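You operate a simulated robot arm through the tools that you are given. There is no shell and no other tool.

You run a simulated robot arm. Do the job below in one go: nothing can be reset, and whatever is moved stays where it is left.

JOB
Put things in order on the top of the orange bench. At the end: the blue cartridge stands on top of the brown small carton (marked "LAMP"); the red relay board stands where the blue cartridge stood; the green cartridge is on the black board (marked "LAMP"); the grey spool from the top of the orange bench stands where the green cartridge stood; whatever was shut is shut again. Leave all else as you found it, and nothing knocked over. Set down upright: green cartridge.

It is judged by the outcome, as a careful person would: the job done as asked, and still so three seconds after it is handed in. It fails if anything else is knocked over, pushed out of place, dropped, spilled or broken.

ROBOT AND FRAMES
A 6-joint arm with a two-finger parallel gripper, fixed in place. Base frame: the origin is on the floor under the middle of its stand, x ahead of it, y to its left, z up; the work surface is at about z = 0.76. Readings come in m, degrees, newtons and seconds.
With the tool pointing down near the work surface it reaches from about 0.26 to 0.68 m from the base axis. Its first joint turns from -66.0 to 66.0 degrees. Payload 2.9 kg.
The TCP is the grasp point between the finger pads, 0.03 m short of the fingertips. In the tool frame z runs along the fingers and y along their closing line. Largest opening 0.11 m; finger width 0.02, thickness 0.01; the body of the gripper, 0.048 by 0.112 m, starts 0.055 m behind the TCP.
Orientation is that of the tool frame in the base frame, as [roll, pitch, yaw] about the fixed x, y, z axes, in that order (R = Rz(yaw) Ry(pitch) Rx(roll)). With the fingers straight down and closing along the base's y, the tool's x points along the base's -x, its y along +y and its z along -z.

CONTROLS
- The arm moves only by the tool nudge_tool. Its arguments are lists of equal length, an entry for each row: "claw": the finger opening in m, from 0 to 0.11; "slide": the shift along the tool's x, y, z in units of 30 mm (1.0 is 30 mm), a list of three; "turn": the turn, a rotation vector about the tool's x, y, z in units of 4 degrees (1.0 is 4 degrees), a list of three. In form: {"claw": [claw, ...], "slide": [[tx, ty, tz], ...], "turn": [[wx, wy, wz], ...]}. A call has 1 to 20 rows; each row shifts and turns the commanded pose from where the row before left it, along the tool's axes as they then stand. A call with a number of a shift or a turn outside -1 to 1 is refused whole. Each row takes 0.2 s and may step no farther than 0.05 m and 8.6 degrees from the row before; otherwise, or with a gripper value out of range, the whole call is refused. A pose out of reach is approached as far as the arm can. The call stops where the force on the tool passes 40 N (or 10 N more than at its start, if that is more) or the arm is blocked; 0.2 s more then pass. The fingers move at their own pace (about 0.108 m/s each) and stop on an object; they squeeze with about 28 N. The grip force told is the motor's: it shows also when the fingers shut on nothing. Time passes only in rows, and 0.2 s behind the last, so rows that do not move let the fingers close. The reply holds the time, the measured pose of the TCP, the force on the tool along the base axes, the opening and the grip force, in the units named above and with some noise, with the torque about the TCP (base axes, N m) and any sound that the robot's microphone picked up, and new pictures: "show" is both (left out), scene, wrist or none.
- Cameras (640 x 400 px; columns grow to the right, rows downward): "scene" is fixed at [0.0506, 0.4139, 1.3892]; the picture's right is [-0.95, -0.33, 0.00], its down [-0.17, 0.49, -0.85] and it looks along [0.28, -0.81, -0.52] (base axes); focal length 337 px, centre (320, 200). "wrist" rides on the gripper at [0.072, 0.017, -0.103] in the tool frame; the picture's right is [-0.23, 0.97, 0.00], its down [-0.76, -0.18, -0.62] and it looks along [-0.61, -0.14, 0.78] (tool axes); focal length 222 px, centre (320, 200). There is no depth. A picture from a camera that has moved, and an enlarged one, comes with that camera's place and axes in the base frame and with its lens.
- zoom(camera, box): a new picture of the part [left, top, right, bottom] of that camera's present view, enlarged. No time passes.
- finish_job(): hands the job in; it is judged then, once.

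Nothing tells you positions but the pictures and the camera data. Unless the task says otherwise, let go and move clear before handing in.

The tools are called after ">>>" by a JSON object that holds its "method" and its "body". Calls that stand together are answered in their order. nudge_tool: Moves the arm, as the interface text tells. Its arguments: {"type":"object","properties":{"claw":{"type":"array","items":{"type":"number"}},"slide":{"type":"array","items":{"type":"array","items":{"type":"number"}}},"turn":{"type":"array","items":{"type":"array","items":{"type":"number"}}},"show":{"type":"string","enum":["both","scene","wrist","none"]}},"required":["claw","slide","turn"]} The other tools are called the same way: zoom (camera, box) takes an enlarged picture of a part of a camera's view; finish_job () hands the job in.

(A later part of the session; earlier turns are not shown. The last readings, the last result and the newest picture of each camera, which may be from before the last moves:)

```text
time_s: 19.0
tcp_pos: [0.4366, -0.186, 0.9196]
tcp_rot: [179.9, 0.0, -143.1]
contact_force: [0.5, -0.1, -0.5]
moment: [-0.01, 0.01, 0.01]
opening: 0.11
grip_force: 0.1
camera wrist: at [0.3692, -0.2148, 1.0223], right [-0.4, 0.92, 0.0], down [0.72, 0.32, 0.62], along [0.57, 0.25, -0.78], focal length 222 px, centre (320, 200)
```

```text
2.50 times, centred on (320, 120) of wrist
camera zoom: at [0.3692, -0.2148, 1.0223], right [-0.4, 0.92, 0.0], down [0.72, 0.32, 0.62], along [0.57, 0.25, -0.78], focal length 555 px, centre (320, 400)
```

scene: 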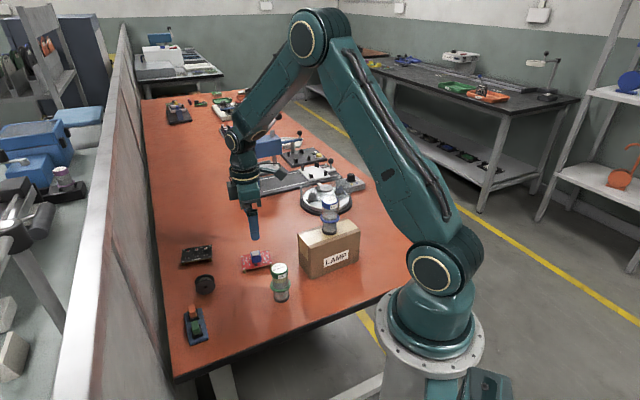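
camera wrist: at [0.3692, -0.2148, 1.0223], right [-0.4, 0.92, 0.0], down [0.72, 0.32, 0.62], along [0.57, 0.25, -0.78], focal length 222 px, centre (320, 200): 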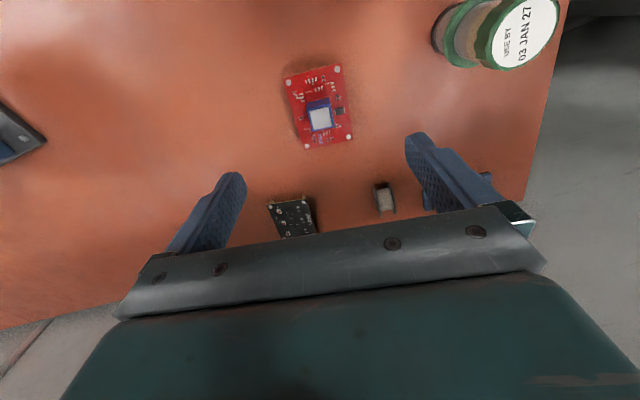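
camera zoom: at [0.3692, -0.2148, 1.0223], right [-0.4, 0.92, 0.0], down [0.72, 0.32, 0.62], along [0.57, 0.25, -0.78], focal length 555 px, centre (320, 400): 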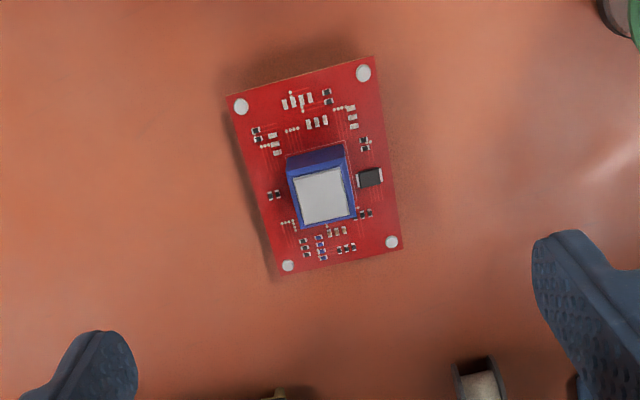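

The board centre is confirmed at (0.439, -0.1845), angle about 36.5°. Lowering around it, with a check before closing.

>>> {"method": "nudge_tool", "body": {"claw": [0.11, 0.11, 0.11, 0.11, 0.11], "slide": [[-0.09, 0, 0.8], [0, 0, 0.9], [0, 0, 0.9], [0, 0, 0.8], [0, 0, 0.5]], "turn": [[0, 0, 0], [0, 0, 0], [0, 0, 0], [0, 0, 0], [0, 0, 0]]}}

>>> {"method": "zoom", "body": {"camera": "scene", "box": [220, 210, 300, 290]}}

```text
time_s: 20.2
tcp_pos: [0.4399, -0.1829, 0.8031]
tcp_rot: [180.0, 0.0, -143.1]
contact_force: [0.7, -1.2, 0.0]
moment: [-0.01, 0.0, 0.03]
opening: 0.1101
grip_force: 0.0
camera wrist: at [0.3707, -0.2133, 0.9055], right [-0.4, 0.92, 0.0], down [0.72, 0.31, 0.62], along [0.57, 0.25, -0.78], focal length 222 px, centre (320, 200)
```

scene: 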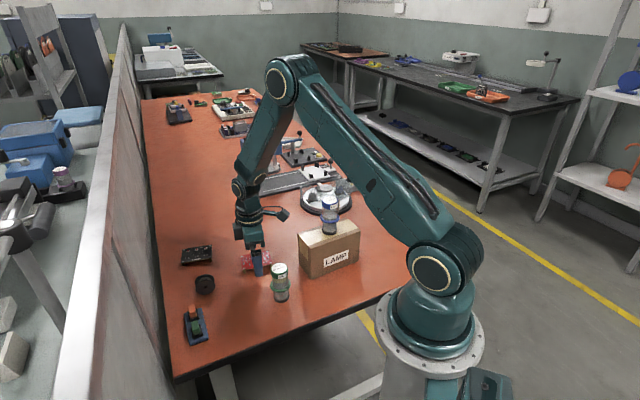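
wrist: 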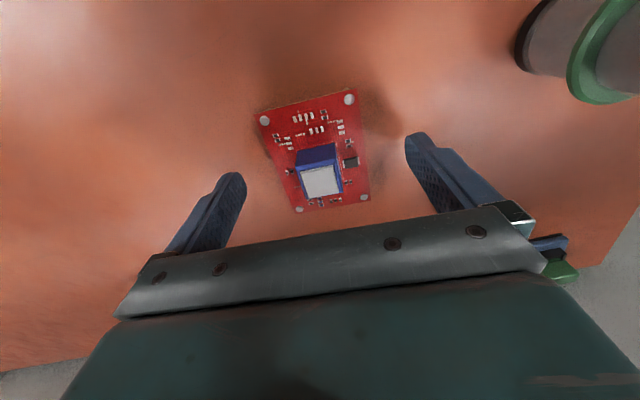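

```text
5.00 times, centred on (260, 250) of scene
camera zoom: at [0.0506, 0.4139, 1.3892], right [-0.95, -0.33, 0.0], down [-0.17, 0.49, -0.85], along [0.28, -0.81, -0.52], focal length 1686 px, centre (620, -50)
```

zoom: 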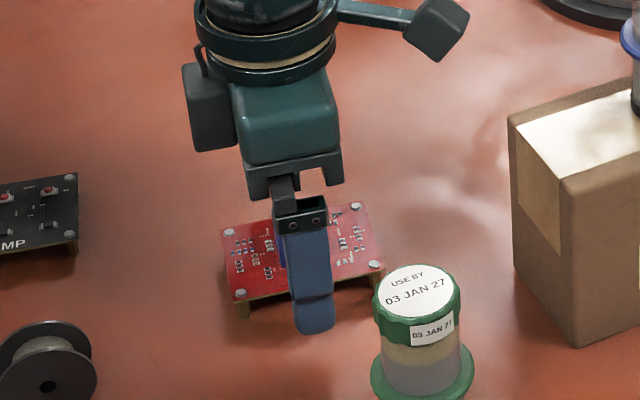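

The fingers straddle the board cleanly. Lowering about 8 mm more and closing on the board edges.

>>> {"method": "nudge_tool", "body": {"claw": [0.11, 0.11, 0.05, 0.05, 0.05, 0.05], "slide": [[0, 0, 0.15], [0, 0, 0.12], [0, 0, 0], [0, 0, 0], [0, 0, 0], [0, 0, 0]], "turn": [[0, 0, 0], [0, 0, 0], [0, 0, 0], [0, 0, 0], [0, 0, 0], [0, 0, 0]]}}

>>> {"method": "zoom", "body": {"camera": "scene", "box": [220, 210, 300, 290]}}

```text
time_s: 21.6
tcp_pos: [0.4394, -0.1833, 0.7955]
tcp_rot: [180.0, 0.0, -143.2]
contact_force: [0.0, 0.7, -0.2]
moment: [-0.01, 0.05, 0.01]
opening: 0.0592
grip_force: 28.4
camera wrist: at [0.3708, -0.213, 0.8976], right [-0.4, 0.92, 0.0], down [0.72, 0.31, 0.62], along [0.57, 0.25, -0.78], focal length 222 px, centre (320, 200)
```

scene: 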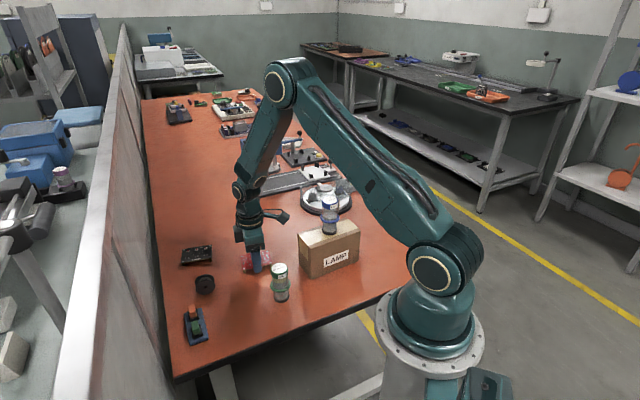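
wrist: 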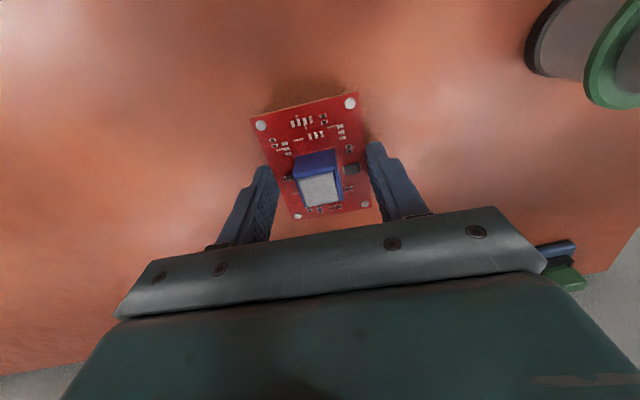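

```text
5.00 times, centred on (260, 250) of scene
camera zoom: at [0.0506, 0.4139, 1.3892], right [-0.95, -0.33, 0.0], down [-0.17, 0.49, -0.85], along [0.28, -0.81, -0.52], focal length 1686 px, centre (620, -50)
```

zoom: 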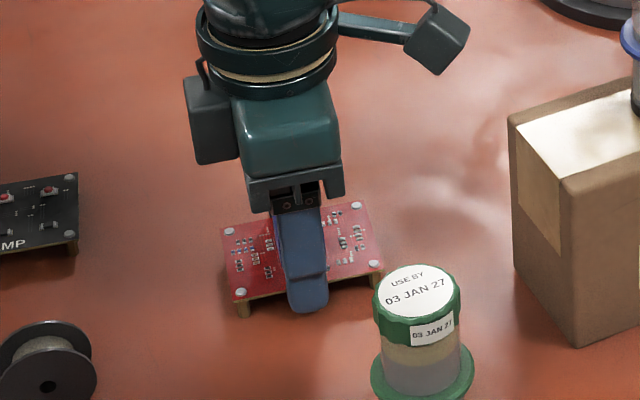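

Held at 0.059 m, matching the board width. Lifting gently and checking the hold.

>>> {"method": "nudge_tool", "body": {"claw": [0.05, 0.05, 0.05, 0.05], "slide": [[0, 0, -0.3], [0, 0, -0.5], [0, 0, -0.8], [0, 0, -0.8]], "turn": [[0, 0, 0], [0, 0, 0], [0, 0, 0], [0, 0, 0]]}}

>>> {"method": "zoom", "body": {"camera": "scene", "box": [220, 190, 300, 290]}}

```text
time_s: 22.6
tcp_pos: [0.4395, -0.1829, 0.8672]
tcp_rot: [179.9, 0.0, -143.3]
contact_force: [-1.0, -0.5, -0.6]
moment: [-0.01, -0.01, 0.0]
opening: 0.0593
grip_force: 28.0
camera wrist: at [0.3703, -0.2128, 0.9692], right [-0.4, 0.92, 0.0], down [0.72, 0.31, 0.62], along [0.57, 0.25, -0.78], focal length 222 px, centre (320, 200)
```

scene: 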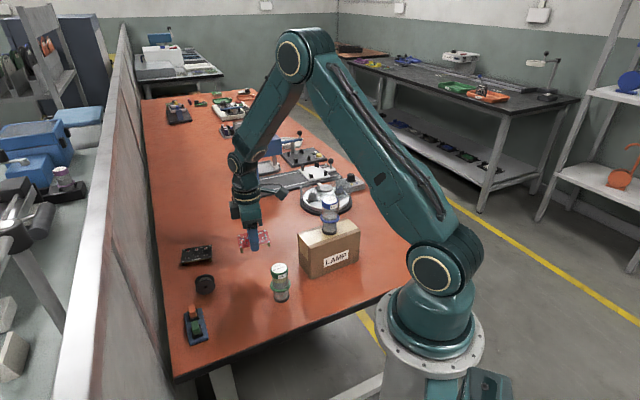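
wrist: 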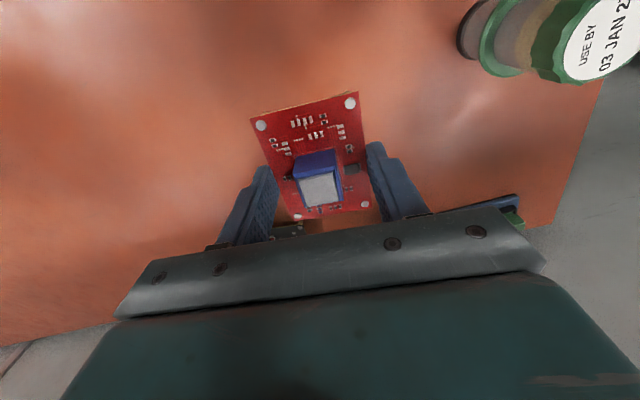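

```text
4.00 times, centred on (260, 240) of scene
camera zoom: at [0.0506, 0.4139, 1.3892], right [-0.95, -0.33, 0.0], down [-0.17, 0.49, -0.85], along [0.28, -0.81, -0.52], focal length 1348 px, centre (560, 40)
```

zoom: 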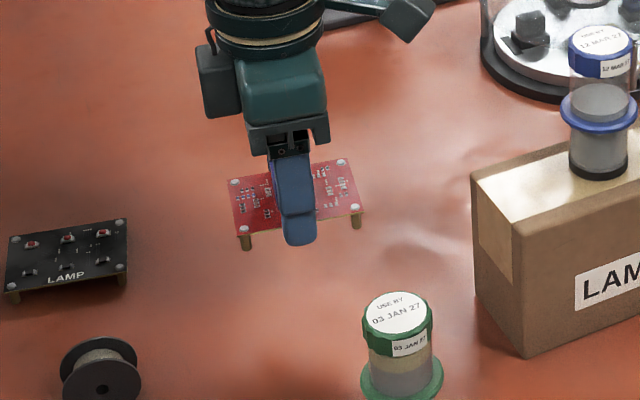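

The board is held level. Moving over the blue cartridge's former spot.

>>> {"method": "nudge_tool", "body": {"claw": [0.05, 0.05, 0.05, 0.05, 0.05, 0.05, 0.05], "slide": [[0.442, -0.847, 0], [0.442, -0.847, 0], [0.442, -0.847, 0], [0.442, -0.847, 0], [0.442, -0.847, 0], [0.442, -0.847, 0], [0, 0, 0]], "turn": [[0, 0, 0], [0, 0, 0], [0, 0, 0], [0, 0, 0], [0, 0, 0], [0, 0, 0], [0, 0, 0]]}}

>>> {"method": "zoom", "body": {"camera": "scene", "box": [220, 140, 320, 250]}}

```text
time_s: 24.2
tcp_pos: [0.4688, -0.3519, 0.8675]
tcp_rot: [-180.0, 0.0, -143.1]
contact_force: [0.8, -0.7, 0.4]
moment: [-0.01, 0.02, 0.06]
opening: 0.0591
grip_force: 27.7
camera wrist: at [0.3995, -0.3816, 0.9704], right [-0.4, 0.92, 0.0], down [0.72, 0.31, 0.62], along [0.57, 0.25, -0.78], focal length 222 px, centre (320, 200)
```

scene: 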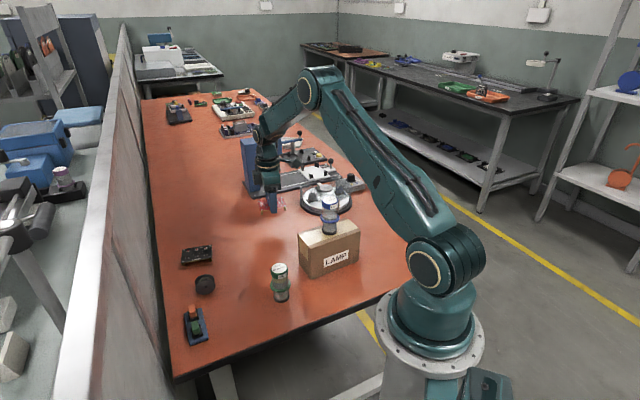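
wrist: 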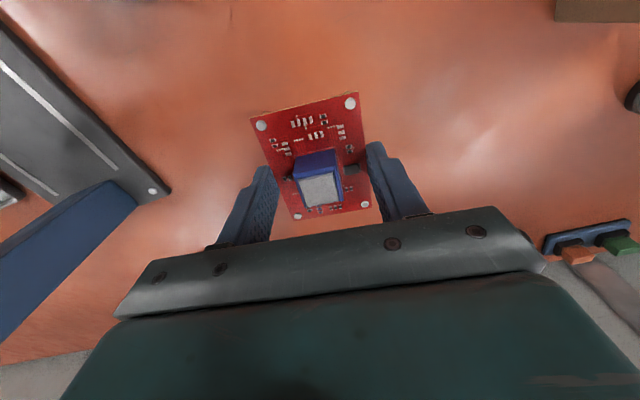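

```text
3.64 times, centred on (270, 195) of scene
camera zoom: at [0.0506, 0.4139, 1.3892], right [-0.95, -0.33, 0.0], down [-0.17, 0.49, -0.85], along [0.28, -0.81, -0.52], focal length 1226 px, centre (502, 218)
```

zoom: 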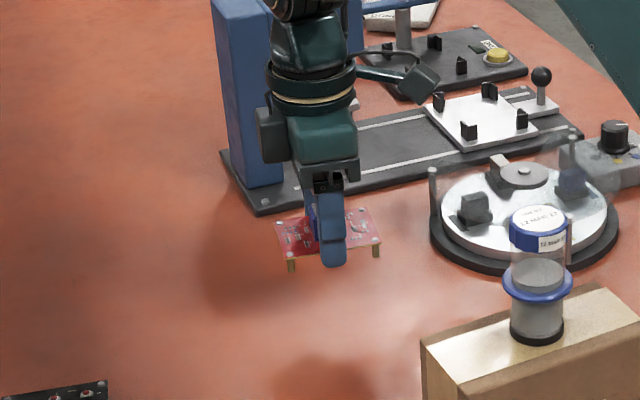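

Above the spot. Lowering to just above the pick height, then in small steps to contact.

>>> {"method": "nudge_tool", "body": {"claw": [0.05, 0.05, 0.05, 0.05, 0.05], "slide": [[0.02, -0.03, 0.7], [0, 0, 0.7], [0, 0, 0.5], [0, 0, 0.3], [0, 0, 0]], "turn": [[0, 0, 0], [0, 0, 0], [0, 0, 0], [0, 0, 0], [0, 0, 0]], "show": "none"}}

>>> {"method": "zoom", "body": {"camera": "scene", "box": [240, 180, 310, 250]}}

```text
time_s: 25.4
tcp_pos: [0.4671, -0.354, 0.8011]
tcp_rot: [179.9, 0.0, -143.2]
contact_force: [-1.6, 0.0, -0.8]
moment: [-0.02, 0.03, 0.0]
opening: 0.0588
grip_force: 28.5
```

```text
5.71 times, centred on (275, 215) of scene
camera zoom: at [0.0506, 0.4139, 1.3892], right [-0.95, -0.33, 0.0], down [-0.17, 0.49, -0.85], along [0.28, -0.81, -0.52], focal length 1926 px, centre (577, 114)
```

zoom: 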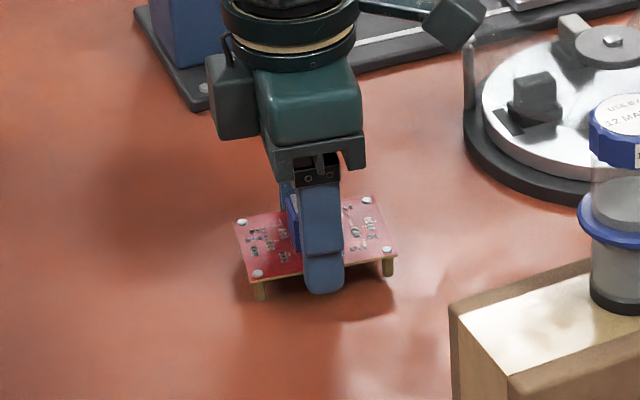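

>>> {"method": "nudge_tool", "body": {"claw": [0.05, 0.05], "slide": [[0, 0, 0.1], [0, 0, 0]], "turn": [[0, 0, 0], [0, 0, 0]], "show": "none"}}

>>> {"method": "nudge_tool", "body": {"claw": [0.05, 0.05], "slide": [[0, 0, 0.05], [0, 0, 0]], "turn": [[0, 0, 0], [0, 0, 0]], "show": "none"}}

>>> {"method": "zoom", "body": {"camera": "scene", "box": [240, 180, 310, 250]}}

```text
time_s: 26.0
tcp_pos: [0.4674, -0.3542, 0.7992]
tcp_rot: [-179.9, 0.0, -143.2]
contact_force: [0.0, 0.7, -0.4]
moment: [0.0, 0.01, 0.02]
opening: 0.059
grip_force: 28.0
```

```text
time_s: 26.6
tcp_pos: [0.4685, -0.3548, 0.7961]
tcp_rot: [180.0, 0.0, -143.2]
contact_force: [0.2, -0.6, 0.1]
moment: [0.0, -0.02, -0.01]
opening: 0.0591
grip_force: 28.1
```

```text
5.71 times, centred on (275, 215) of scene
camera zoom: at [0.0506, 0.4139, 1.3892], right [-0.95, -0.33, 0.0], down [-0.17, 0.49, -0.85], along [0.28, -0.81, -0.52], focal length 1926 px, centre (577, 114)
```

zoom: 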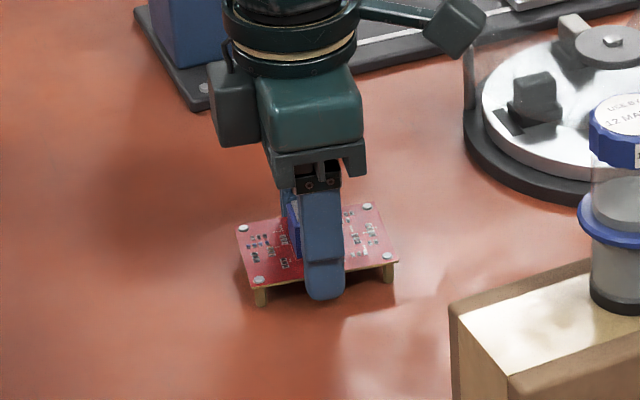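

>>> {"method": "nudge_tool", "body": {"claw": [0.05, 0.05], "slide": [[0, 0, 0.05], [0, 0, 0]], "turn": [[0, 0, 0], [0, 0, 0]], "show": "none"}}

>>> {"method": "zoom", "body": {"camera": "scene", "box": [240, 180, 310, 250]}}

```text
time_s: 27.2
tcp_pos: [0.4678, -0.3556, 0.7961]
tcp_rot: [180.0, 0.1, -143.1]
contact_force: [-0.3, 0.3, -0.7]
moment: [-0.02, 0.03, 0.0]
opening: 0.0587
grip_force: 27.5
```

```text
5.71 times, centred on (275, 215) of scene
camera zoom: at [0.0506, 0.4139, 1.3892], right [-0.95, -0.33, 0.0], down [-0.17, 0.49, -0.85], along [0.28, -0.81, -0.52], focal length 1926 px, centre (577, 114)
```

zoom: 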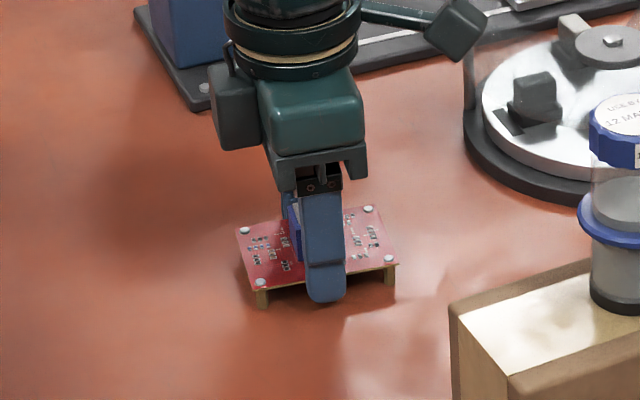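

>>> {"method": "nudge_tool", "body": {"claw": [0.05, 0.05], "slide": [[-0.03, 0.05, 0.05], [0, 0, 0]], "turn": [[0, 0, 0], [0, 0, 0]], "show": "none"}}

>>> {"method": "zoom", "body": {"camera": "scene", "box": [240, 180, 310, 250]}}

```text
time_s: 27.8
tcp_pos: [0.4676, -0.3541, 0.7948]
tcp_rot: [-179.9, 0.0, -143.1]
contact_force: [-1.7, -2.4, 7.8]
moment: [-0.06, 0.34, 0.08]
opening: 0.0588
grip_force: 27.6
```

```text
5.71 times, centred on (275, 215) of scene
camera zoom: at [0.0504, 0.4139, 1.3892], right [-0.95, -0.33, 0.0], down [-0.17, 0.49, -0.85], along [0.28, -0.81, -0.52], focal length 1926 px, centre (577, 114)
```

zoom: 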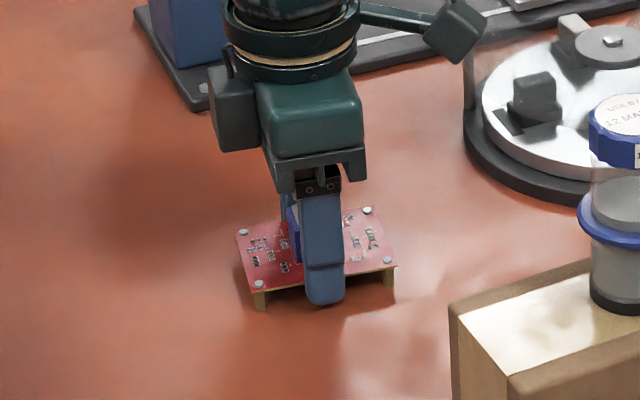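

Contact felt (about 8 N). Releasing.

>>> {"method": "nudge_tool", "body": {"claw": [0.065, 0.08, 0.1, 0.1], "slide": [[0, 0, 0], [0, 0, 0.0], [0, 0, 0], [0, 0, 0]], "turn": [[0, 0, 0], [0, 0, 0], [0, 0, 0], [0, 0, 0]]}}

>>> {"method": "zoom", "body": {"camera": "scene", "box": [240, 180, 310, 250]}}

>>> {"method": "zoom", "body": {"camera": "wrist", "box": [180, 60, 460, 235]}}

```text
time_s: 28.8
tcp_pos: [0.4686, -0.3536, 0.7938]
tcp_rot: [-180.0, 0.0, -143.2]
contact_force: [-0.1, -0.5, 0.3]
moment: [0.0, 0.04, -0.02]
opening: 0.0997
grip_force: 0.1
camera wrist: at [0.3984, -0.3825, 0.8964], right [-0.4, 0.92, 0.0], down [0.72, 0.31, 0.62], along [0.57, 0.25, -0.78], focal length 222 px, centre (320, 200)
```

scene: 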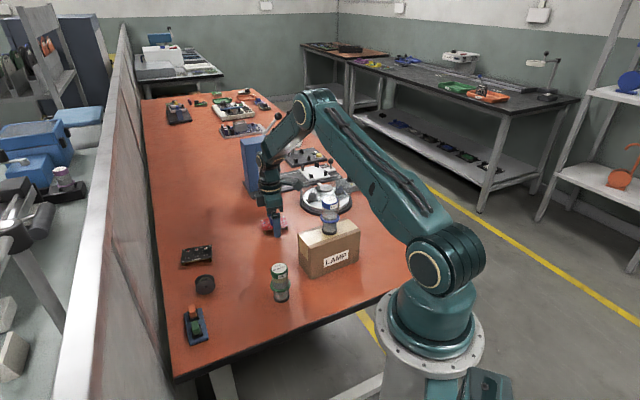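
wrist: 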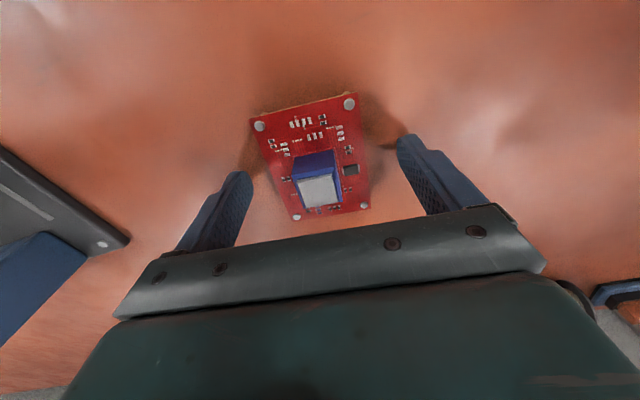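

```text
5.71 times, centred on (275, 215) of scene
camera zoom: at [0.0506, 0.4139, 1.3892], right [-0.95, -0.33, 0.0], down [-0.17, 0.49, -0.85], along [0.28, -0.81, -0.52], focal length 1926 px, centre (577, 114)
```

zoom: 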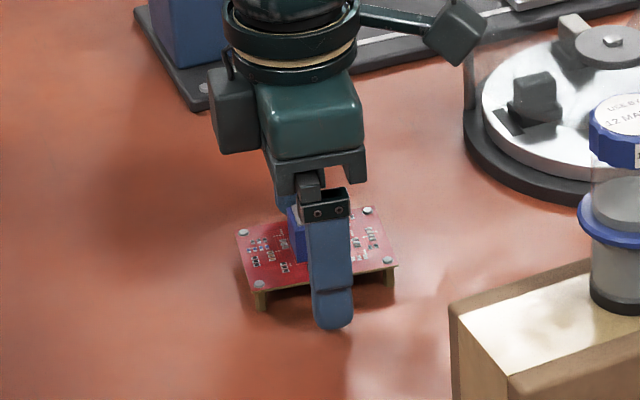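

```text
2.29 times, centred on (320, 148) of wrist
camera zoom: at [0.3984, -0.3825, 0.8964], right [-0.4, 0.92, 0.0], down [0.72, 0.31, 0.62], along [0.57, 0.25, -0.78], focal length 508 px, centre (320, 320)
```

zoom: 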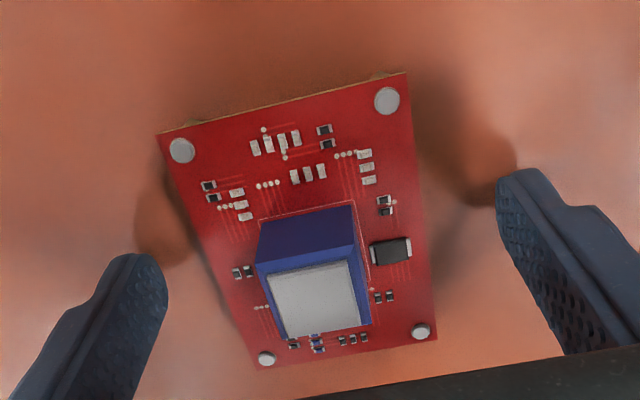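

The red board stands on the blue's former spot. Raising, turning the gripper back, and heading over the green cartridge.

>>> {"method": "nudge_tool", "body": {"claw": [0.1, 0.1, 0.1, 0.11, 0.11, 0.11, 0.11, 0.11, 0.11, 0.11, 0.11, 0.11, 0.11], "slide": [[0, 0, -0.4], [0, 0, -0.9], [0, 0, -0.9], [0, 0, -0.75], [0, 0, -0.75], [0, 0, -0.75], [0, 0, -0.75], [0, 0, -0.75], [0, 0, -0.75], [0, 0, -0.75], [0, 0, 0], [0, 0, 0], [0, 0, 0]], "turn": [[0, 0, 0], [0, 0, 0], [0, 0, 0], [0, 0, 0.92], [0, 0, 0.92], [0, 0, 0.92], [0, 0, 0.92], [0, 0, 0.92], [0, 0, 0.92], [0, 0, 0.92], [0, 0, 0.92], [0, 0, 0.92], [0, 0, 0.92]]}}

>>> {"method": "nudge_tool", "body": {"claw": [0.11, 0.11, 0.11, 0.11, 0.11, 0.11, 0.11, 0.11, 0.11], "slide": [[0.522, 0.94, 0], [0.522, 0.94, 0], [0.522, 0.94, 0], [0.522, 0.94, 0], [0.522, 0.94, 0], [0.522, 0.94, 0], [0.522, 0.94, 0], [0.522, 0.94, 0], [0.522, 0.94, 0]], "turn": [[0, 0, 0], [0, 0, 0], [0, 0, 0], [0, 0, 0], [0, 0, 0], [0, 0, 0], [0, 0, 0], [0, 0, 0], [0, 0, 0]]}}

>>> {"method": "zoom", "body": {"camera": "wrist", "box": [240, 40, 400, 140]}}

```text
time_s: 31.6
tcp_pos: [0.4661, -0.3526, 1.0174]
tcp_rot: [-179.9, -0.1, 179.9]
contact_force: [0.0, -0.1, -0.9]
moment: [0.01, -0.04, 0.0]
opening: 0.1097
grip_force: 0.1
camera wrist: at [0.3944, -0.3355, 1.12], right [0.23, 0.97, 0.0], down [0.76, -0.18, 0.62], along [0.61, -0.14, -0.78], focal length 222 px, centre (320, 200)
```

scene: 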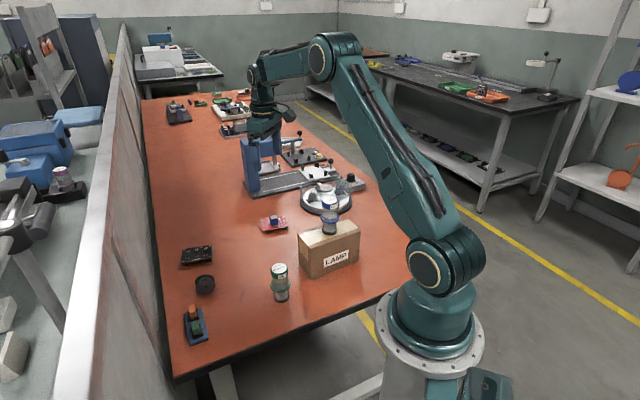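
wrist: 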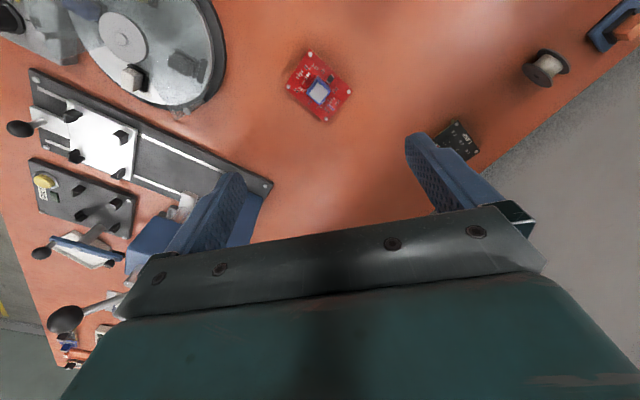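

```text
time_s: 33.6
tcp_pos: [0.3249, -0.0973, 1.0157]
tcp_rot: [-180.0, -0.1, 179.9]
contact_force: [-0.1, -0.1, 0.2]
moment: [-0.02, 0.01, 0.02]
opening: 0.1102
grip_force: 0.0
camera wrist: at [0.2522, -0.0806, 1.1182], right [0.23, 0.97, 0.0], down [0.76, -0.18, 0.62], along [0.61, -0.14, -0.78], focal length 222 px, centre (320, 200)
```

scene: 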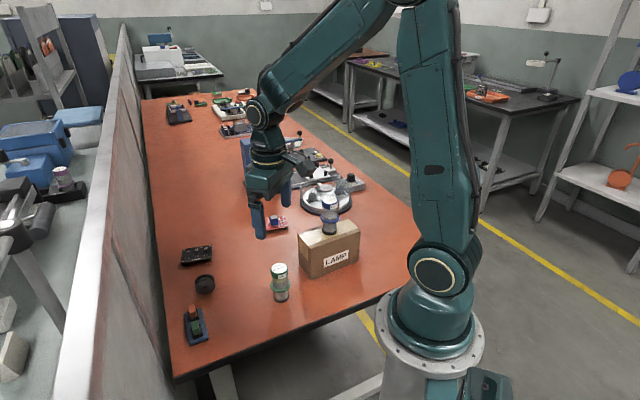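
wrist: 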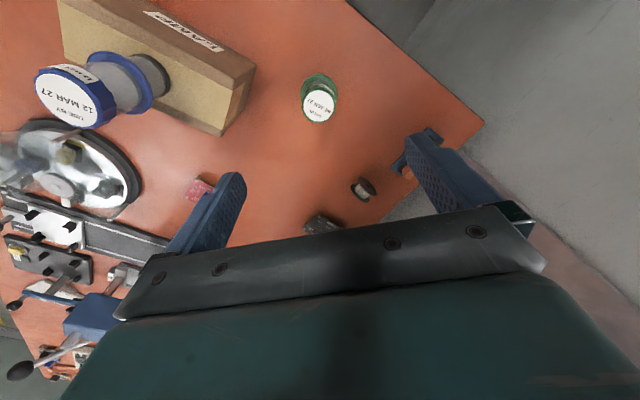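

```text
4.00 times, centred on (320, 90) of wrist
camera zoom: at [0.2522, -0.0806, 1.1182], right [0.23, 0.97, 0.0], down [0.76, -0.18, 0.62], along [0.61, -0.14, -0.78], focal length 888 px, centre (320, 640)
```

zoom: 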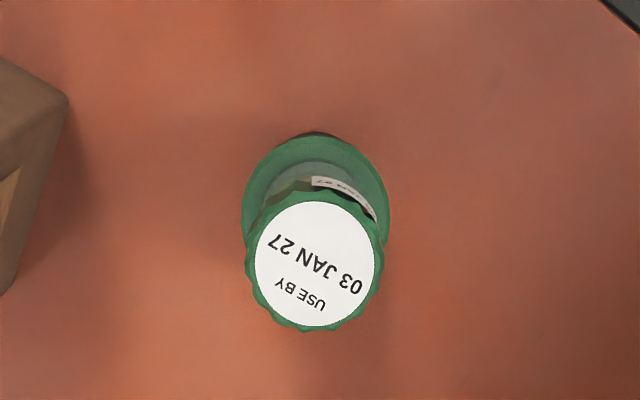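

The green cartridge is near (0.323, -0.099), just below the TCP. Descending part-way to verify.

>>> {"method": "nudge_tool", "body": {"claw": [0.11, 0.11, 0.11, 0.11], "slide": [[0.06, -0.05, 0.95], [0, 0, 0.95], [0, 0, 0.95], [0, 0, 0.9]], "turn": [[0, 0, 0], [0, 0, 0], [0, 0, 0], [0, 0, 0]]}}

>>> {"method": "zoom", "body": {"camera": "wrist", "box": [240, 80, 400, 200]}}

>>> {"method": "zoom", "body": {"camera": "scene", "box": [230, 200, 330, 310]}}

```text
time_s: 34.6
tcp_pos: [0.3234, -0.0997, 0.9052]
tcp_rot: [-180.0, 0.0, -180.0]
contact_force: [0.2, 0.0, 0.0]
moment: [0.02, 0.02, 0.02]
opening: 0.11
grip_force: 0.1
camera wrist: at [0.2503, -0.0832, 1.0071], right [0.23, 0.97, 0.0], down [0.76, -0.18, 0.62], along [0.61, -0.14, -0.78], focal length 222 px, centre (320, 200)
```

scene: 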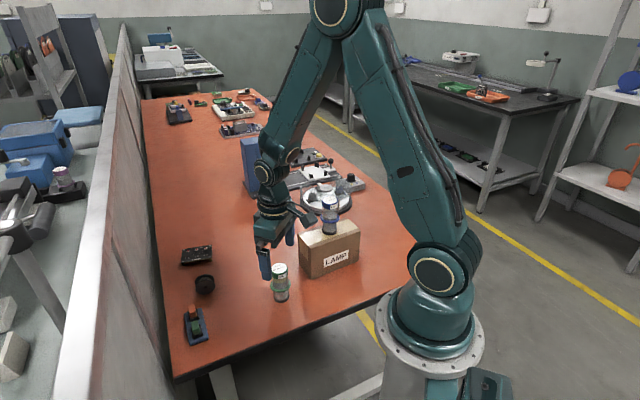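
wrist: 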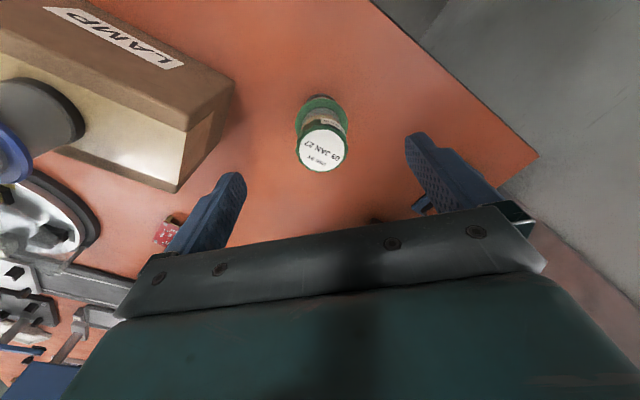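

```text
3.33 times, centred on (320, 140) of wrist
camera zoom: at [0.2503, -0.0832, 1.0071], right [0.23, 0.97, 0.0], down [0.76, -0.18, 0.62], along [0.61, -0.14, -0.78], focal length 740 px, centre (320, 400)
```

zoom: 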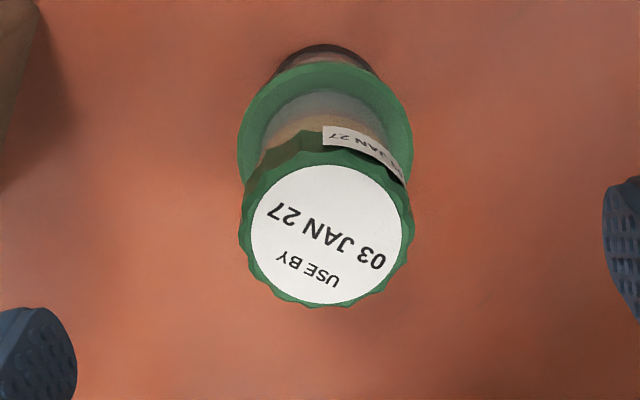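

```text
3.64 times, centred on (280, 255) of scene
camera zoom: at [0.0506, 0.4139, 1.3892], right [-0.95, -0.33, 0.0], down [-0.17, 0.49, -0.85], along [0.28, -0.81, -0.52], focal length 1226 px, centre (466, 0)
```

zoom: 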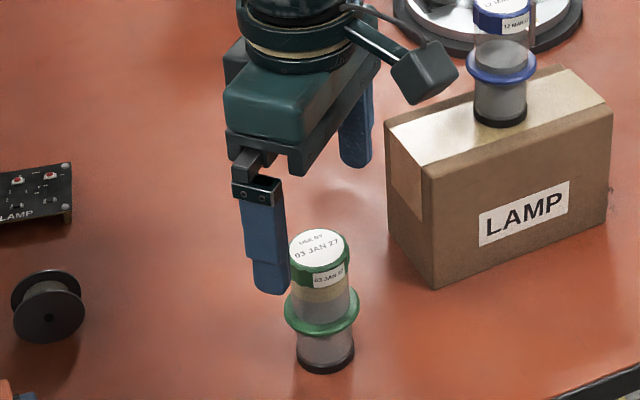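

Aligned. Lowering to the cap and closing.

>>> {"method": "nudge_tool", "body": {"claw": [0.11, 0.11, 0.11, 0.11], "slide": [[0, 0.02, 0.9], [0, 0, 0.8], [0, 0, 0.55], [0, 0, 0]], "turn": [[0, 0, 0], [0, 0, 0], [0, 0, 0], [0, 0, 0]], "show": "none"}}

>>> {"method": "zoom", "body": {"camera": "scene", "box": [240, 220, 320, 310]}}

>>> {"method": "zoom", "body": {"camera": "wrist", "box": [160, 80, 480, 280]}}

```text
time_s: 35.6
tcp_pos: [0.3241, -0.0985, 0.8357]
tcp_rot: [-180.0, 0.0, 180.0]
contact_force: [0.3, 0.2, -0.6]
moment: [0.02, 0.0, 0.01]
opening: 0.1099
grip_force: 0.1
```

```text
4.44 times, centred on (280, 265) of scene
camera zoom: at [0.0506, 0.4139, 1.3892], right [-0.95, -0.33, 0.0], down [-0.17, 0.49, -0.85], along [0.28, -0.81, -0.52], focal length 1498 px, centre (498, -89)
```

zoom: 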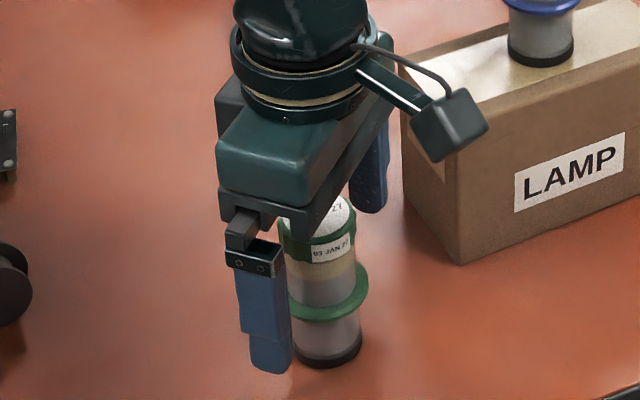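

```text
2.00 times, centred on (320, 180) of wrist
camera zoom: at [0.2506, -0.0822, 0.9384], right [0.23, 0.97, 0.0], down [0.76, -0.18, 0.62], along [0.61, -0.14, -0.78], focal length 444 px, centre (320, 240)
```

zoom: 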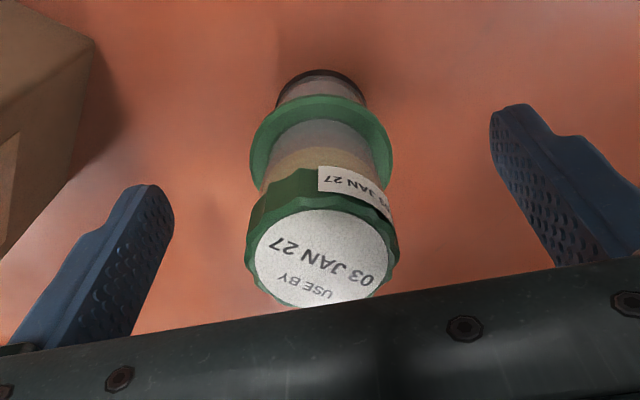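

>>> {"method": "nudge_tool", "body": {"claw": [0.03, 0.03, 0.03, 0.03], "slide": [[0, 0, 0], [0, 0, 0], [0, 0, 0], [0, 0, 0]], "turn": [[0, 0, 0], [0, 0, 0], [0, 0, 0], [0, 0, 0]], "show": "none"}}

>>> {"method": "zoom", "body": {"camera": "scene", "box": [240, 220, 320, 310]}}

```text
time_s: 36.6
tcp_pos: [0.3235, -0.0987, 0.8349]
tcp_rot: [180.0, 0.0, 180.0]
contact_force: [-0.3, 0.6, 0.4]
moment: [0.01, 0.0, -0.02]
opening: 0.0368
grip_force: 28.1
```

```text
4.44 times, centred on (280, 265) of scene
camera zoom: at [0.0506, 0.4139, 1.3892], right [-0.95, -0.33, 0.0], down [-0.17, 0.49, -0.85], along [0.28, -0.81, -0.52], focal length 1498 px, centre (498, -89)
```

zoom: 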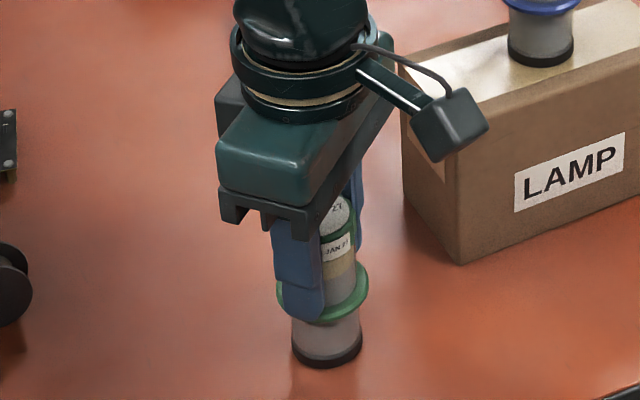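

Gripped the green cartridge; its spot is (0.3235, -0.0987). Lifting and carrying it toward the black board, centred near (0.607, -0.157).

>>> {"method": "nudge_tool", "body": {"claw": [0.03, 0.03, 0.03, 0.03, 0.03, 0.03], "slide": [[0, 0, -0.4], [0, 0, -0.7], [0, 0, -0.9], [0, 0, -0.9], [0, 0, -0.9], [0, 0, 0]], "turn": [[0, 0, 0], [0, 0, 0], [0, 0, 0], [0, 0, 0], [0, 0, 0], [0, 0, 0]], "show": "scene"}}

>>> {"method": "nudge_tool", "body": {"claw": [0.03, 0.03, 0.03, 0.03, 0.03, 0.03, 0.03, 0.03], "slide": [[-0.944, -0.194, 0], [-0.944, -0.194, 0], [-0.944, -0.194, 0], [-0.944, -0.194, 0], [-0.944, -0.194, 0], [-0.944, -0.194, 0], [-0.944, -0.194, 0], [-0.944, -0.194, 0]], "turn": [[0, 0, 0], [0, 0, 0], [0, 0, 0], [0, 0, 0], [0, 0, 0], [0, 0, 0], [0, 0, 0], [0, 0, 0]]}}

```text
time_s: 38.0
tcp_pos: [0.3228, -0.1002, 0.9512]
tcp_rot: [-180.0, 0.0, 180.0]
contact_force: [0.6, 0.9, -2.7]
moment: [0.0, -0.01, 0.02]
opening: 0.0367
grip_force: 27.9
```

scene: 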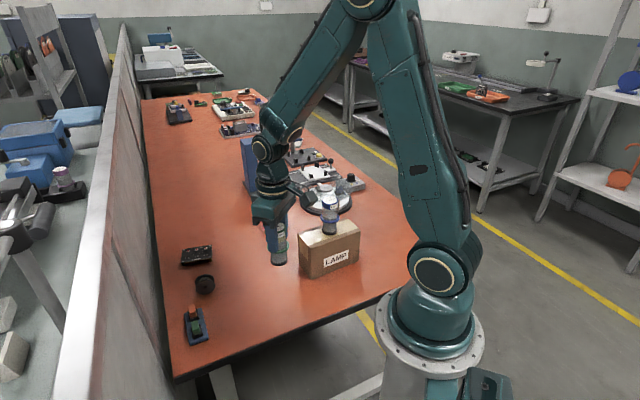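

```text
time_s: 39.8
tcp_pos: [0.5489, -0.1449, 0.9533]
tcp_rot: [-179.9, 0.0, -180.0]
contact_force: [0.5, 0.5, -2.2]
moment: [0.0, 0.01, -0.02]
opening: 0.0365
grip_force: 28.0
camera wrist: at [0.4763, -0.128, 1.0551], right [0.23, 0.97, 0.0], down [0.76, -0.18, 0.62], along [0.61, -0.14, -0.78], focal length 222 px, centre (320, 200)
```

scene: 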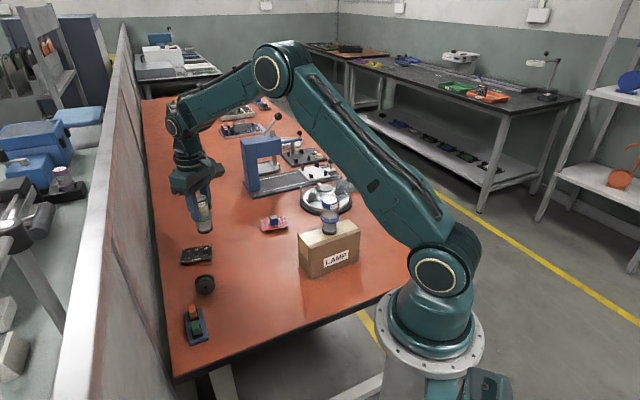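
wrist: 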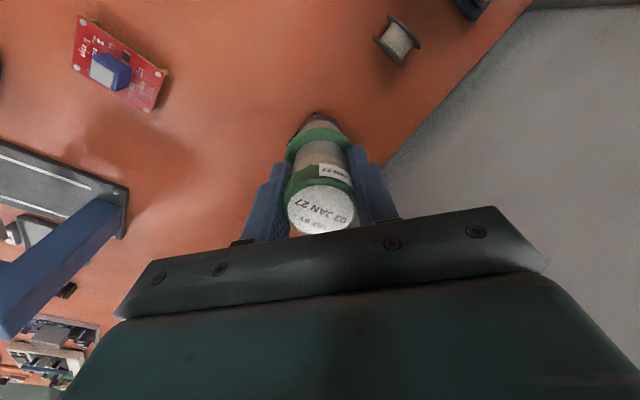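

>>> {"method": "nudge_tool", "body": {"claw": [0.03, 0.03, 0.03], "slide": [[-0.944, -0.2, 0], [-0.944, -0.2, 0.2], [0, 0, 0.3]], "turn": [[0, 0, 0], [0, 0, 0], [0, 0, 0]]}}

>>> {"method": "zoom", "body": {"camera": "wrist", "box": [240, 60, 400, 180]}}

>>> {"method": "zoom", "body": {"camera": "scene", "box": [150, 180, 250, 290]}}

```text
time_s: 40.6
tcp_pos: [0.608, -0.1574, 0.937]
tcp_rot: [-180.0, 0.0, -180.0]
contact_force: [-0.2, -0.2, -2.3]
moment: [-0.04, -0.01, -0.01]
opening: 0.0366
grip_force: 28.3
camera wrist: at [0.5348, -0.1406, 1.0395], right [0.23, 0.97, 0.0], down [0.76, -0.18, 0.62], along [0.61, -0.14, -0.78], focal length 222 px, centre (320, 200)
```

scene: 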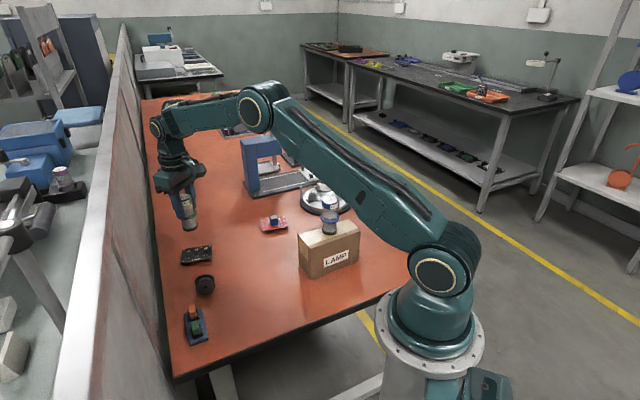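
wrist: 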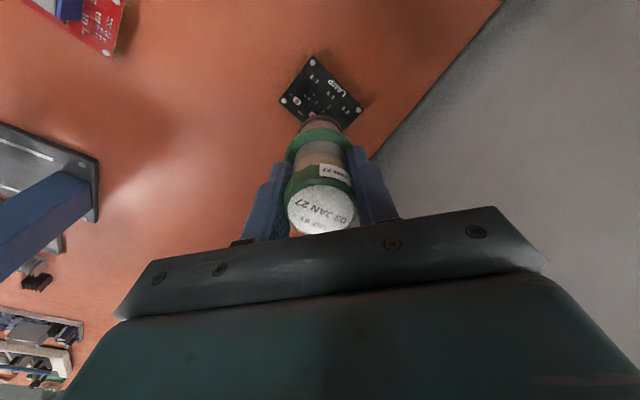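

```text
3.33 times, centred on (320, 120) of wrist
camera zoom: at [0.5348, -0.1406, 1.0395], right [0.23, 0.97, 0.0], down [0.76, -0.18, 0.62], along [0.61, -0.14, -0.78], focal length 740 px, centre (320, 467)
```

zoom: 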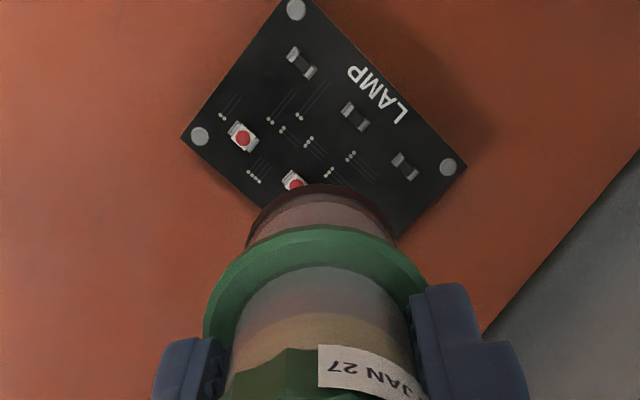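

```text
3.64 times, centred on (200, 235) of scene
camera zoom: at [0.0506, 0.4139, 1.3892], right [-0.95, -0.33, 0.0], down [-0.17, 0.49, -0.85], along [0.28, -0.81, -0.52], focal length 1226 px, centre (756, 73)
```

zoom: 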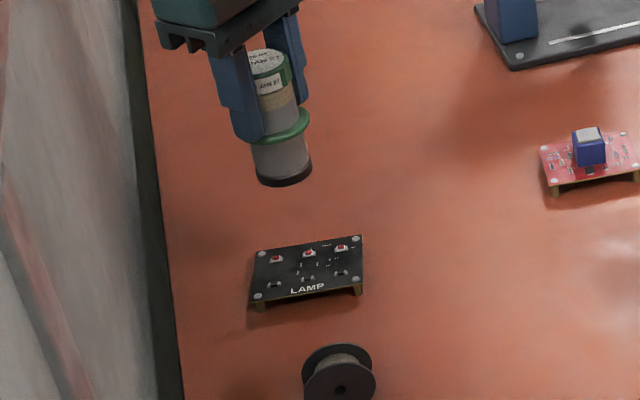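

The board centre is confirmed at (0.607, -0.156), directly under the cartridge. Lowering to just above it.

>>> {"method": "nudge_tool", "body": {"claw": [0.03, 0.03, 0.03, 0.03, 0.03], "slide": [[0.03, 0.03, 0.7], [0, 0, 0.7], [0, 0, 0.6], [0, 0, 0.4], [0, 0, 0]], "turn": [[0, 0, 0], [0, 0, 0], [0, 0, 0], [0, 0, 0], [0, 0, 0]]}}

>>> {"method": "zoom", "body": {"camera": "wrist", "box": [240, 60, 400, 180]}}

>>> {"method": "zoom", "body": {"camera": "scene", "box": [165, 215, 235, 280]}}

```text
time_s: 41.8
tcp_pos: [0.6056, -0.1553, 0.8647]
tcp_rot: [180.0, 0.1, -180.0]
contact_force: [0.1, 0.1, -3.0]
moment: [-0.01, -0.02, 0.02]
opening: 0.0365
grip_force: 28.4
camera wrist: at [0.5321, -0.1389, 0.9675], right [0.23, 0.97, 0.0], down [0.76, -0.18, 0.62], along [0.61, -0.14, -0.78], focal length 222 px, centre (320, 200)
```

scene: 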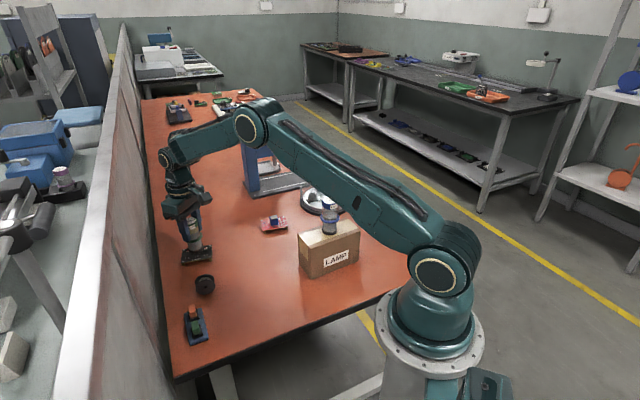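
wrist: 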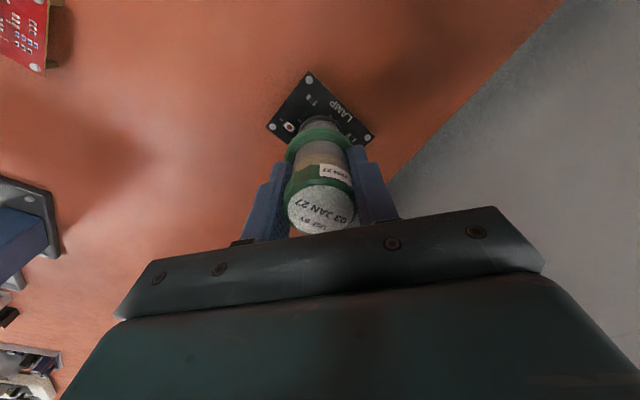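

```text
3.33 times, centred on (320, 120) of wrist
camera zoom: at [0.5321, -0.1389, 0.9675], right [0.23, 0.97, 0.0], down [0.76, -0.18, 0.62], along [0.61, -0.14, -0.78], focal length 740 px, centre (320, 467)
```

zoom: 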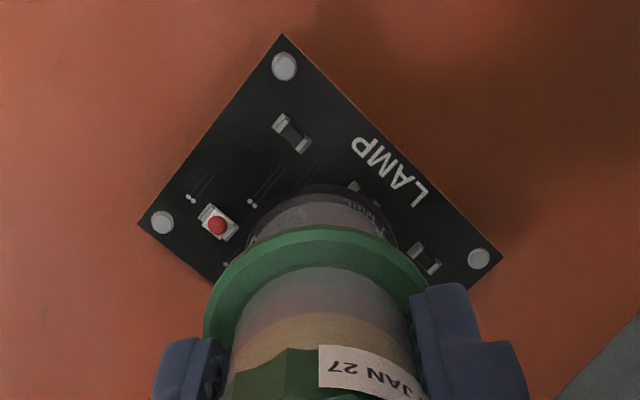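

```text
6.15 times, centred on (200, 248) of scene
camera zoom: at [0.0506, 0.4139, 1.3892], right [-0.95, -0.33, 0.0], down [-0.17, 0.49, -0.85], along [0.28, -0.81, -0.52], focal length 2075 px, centre (1058, -92)
```

zoom: 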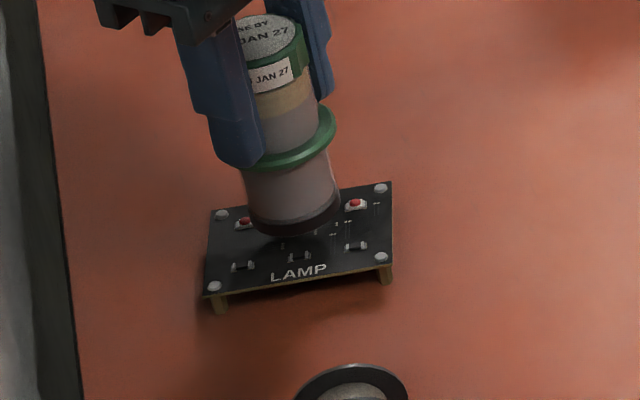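

Nicely centred, about 1 cm above the board. Lowering slowly to contact.

>>> {"method": "nudge_tool", "body": {"claw": [0.03, 0.03, 0.03], "slide": [[-0.03, 0, 0.12], [0, 0, 0.12], [0, 0, 0]], "turn": [[0, 0, 0], [0, 0, 0], [0, 0, 0]], "show": "none"}}

>>> {"method": "nudge_tool", "body": {"claw": [0.03, 0.03], "slide": [[0, 0, 0.05], [0, 0, 0]], "turn": [[0, 0, 0], [0, 0, 0]], "show": "none"}}

>>> {"method": "zoom", "body": {"camera": "scene", "box": [165, 215, 235, 280]}}

```text
time_s: 42.6
tcp_pos: [0.6074, -0.1565, 0.8574]
tcp_rot: [-180.0, 0.1, 180.0]
contact_force: [-0.1, 0.0, -3.2]
moment: [0.03, -0.02, -0.03]
opening: 0.037
grip_force: 28.4
```

```text
time_s: 43.2
tcp_pos: [0.6063, -0.1582, 0.8547]
tcp_rot: [-180.0, 0.0, 179.9]
contact_force: [-0.5, 0.9, -2.4]
moment: [-0.01, 0.0, 0.0]
opening: 0.037
grip_force: 28.4
```

```text
6.15 times, centred on (200, 248) of scene
camera zoom: at [0.0506, 0.4139, 1.3892], right [-0.95, -0.33, 0.0], down [-0.17, 0.49, -0.85], along [0.28, -0.81, -0.52], focal length 2075 px, centre (1058, -92)
```

zoom: 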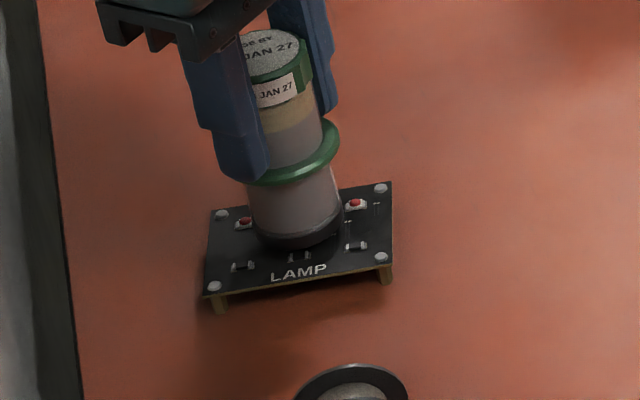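

>>> {"method": "nudge_tool", "body": {"claw": [0.03, 0.03], "slide": [[0, 0, 0.05], [0, 0, 0]], "turn": [[0, 0, 0], [0, 0, 0]], "show": "none"}}

>>> {"method": "zoom", "body": {"camera": "scene", "box": [175, 225, 225, 275]}}

```text
time_s: 43.8
tcp_pos: [0.6064, -0.1577, 0.8542]
tcp_rot: [-180.0, 0.0, 179.9]
contact_force: [0.7, -0.8, -2.9]
moment: [-0.01, 0.01, 0.03]
opening: 0.0368
grip_force: 27.8
```

```text
8.00 times, centred on (200, 250) of scene
camera zoom: at [0.0506, 0.4139, 1.3892], right [-0.95, -0.33, 0.0], down [-0.17, 0.49, -0.85], along [0.28, -0.81, -0.52], focal length 2697 px, centre (1280, -200)
```

zoom: 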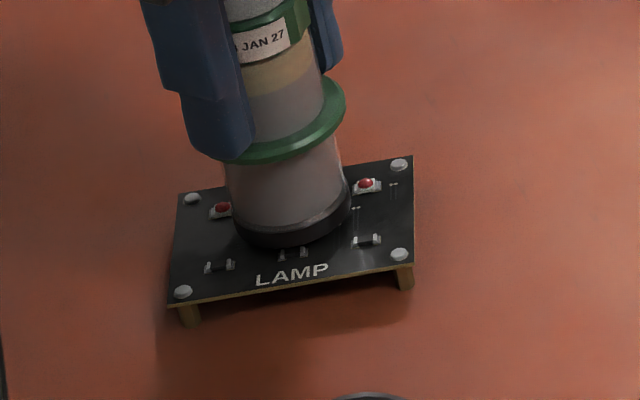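

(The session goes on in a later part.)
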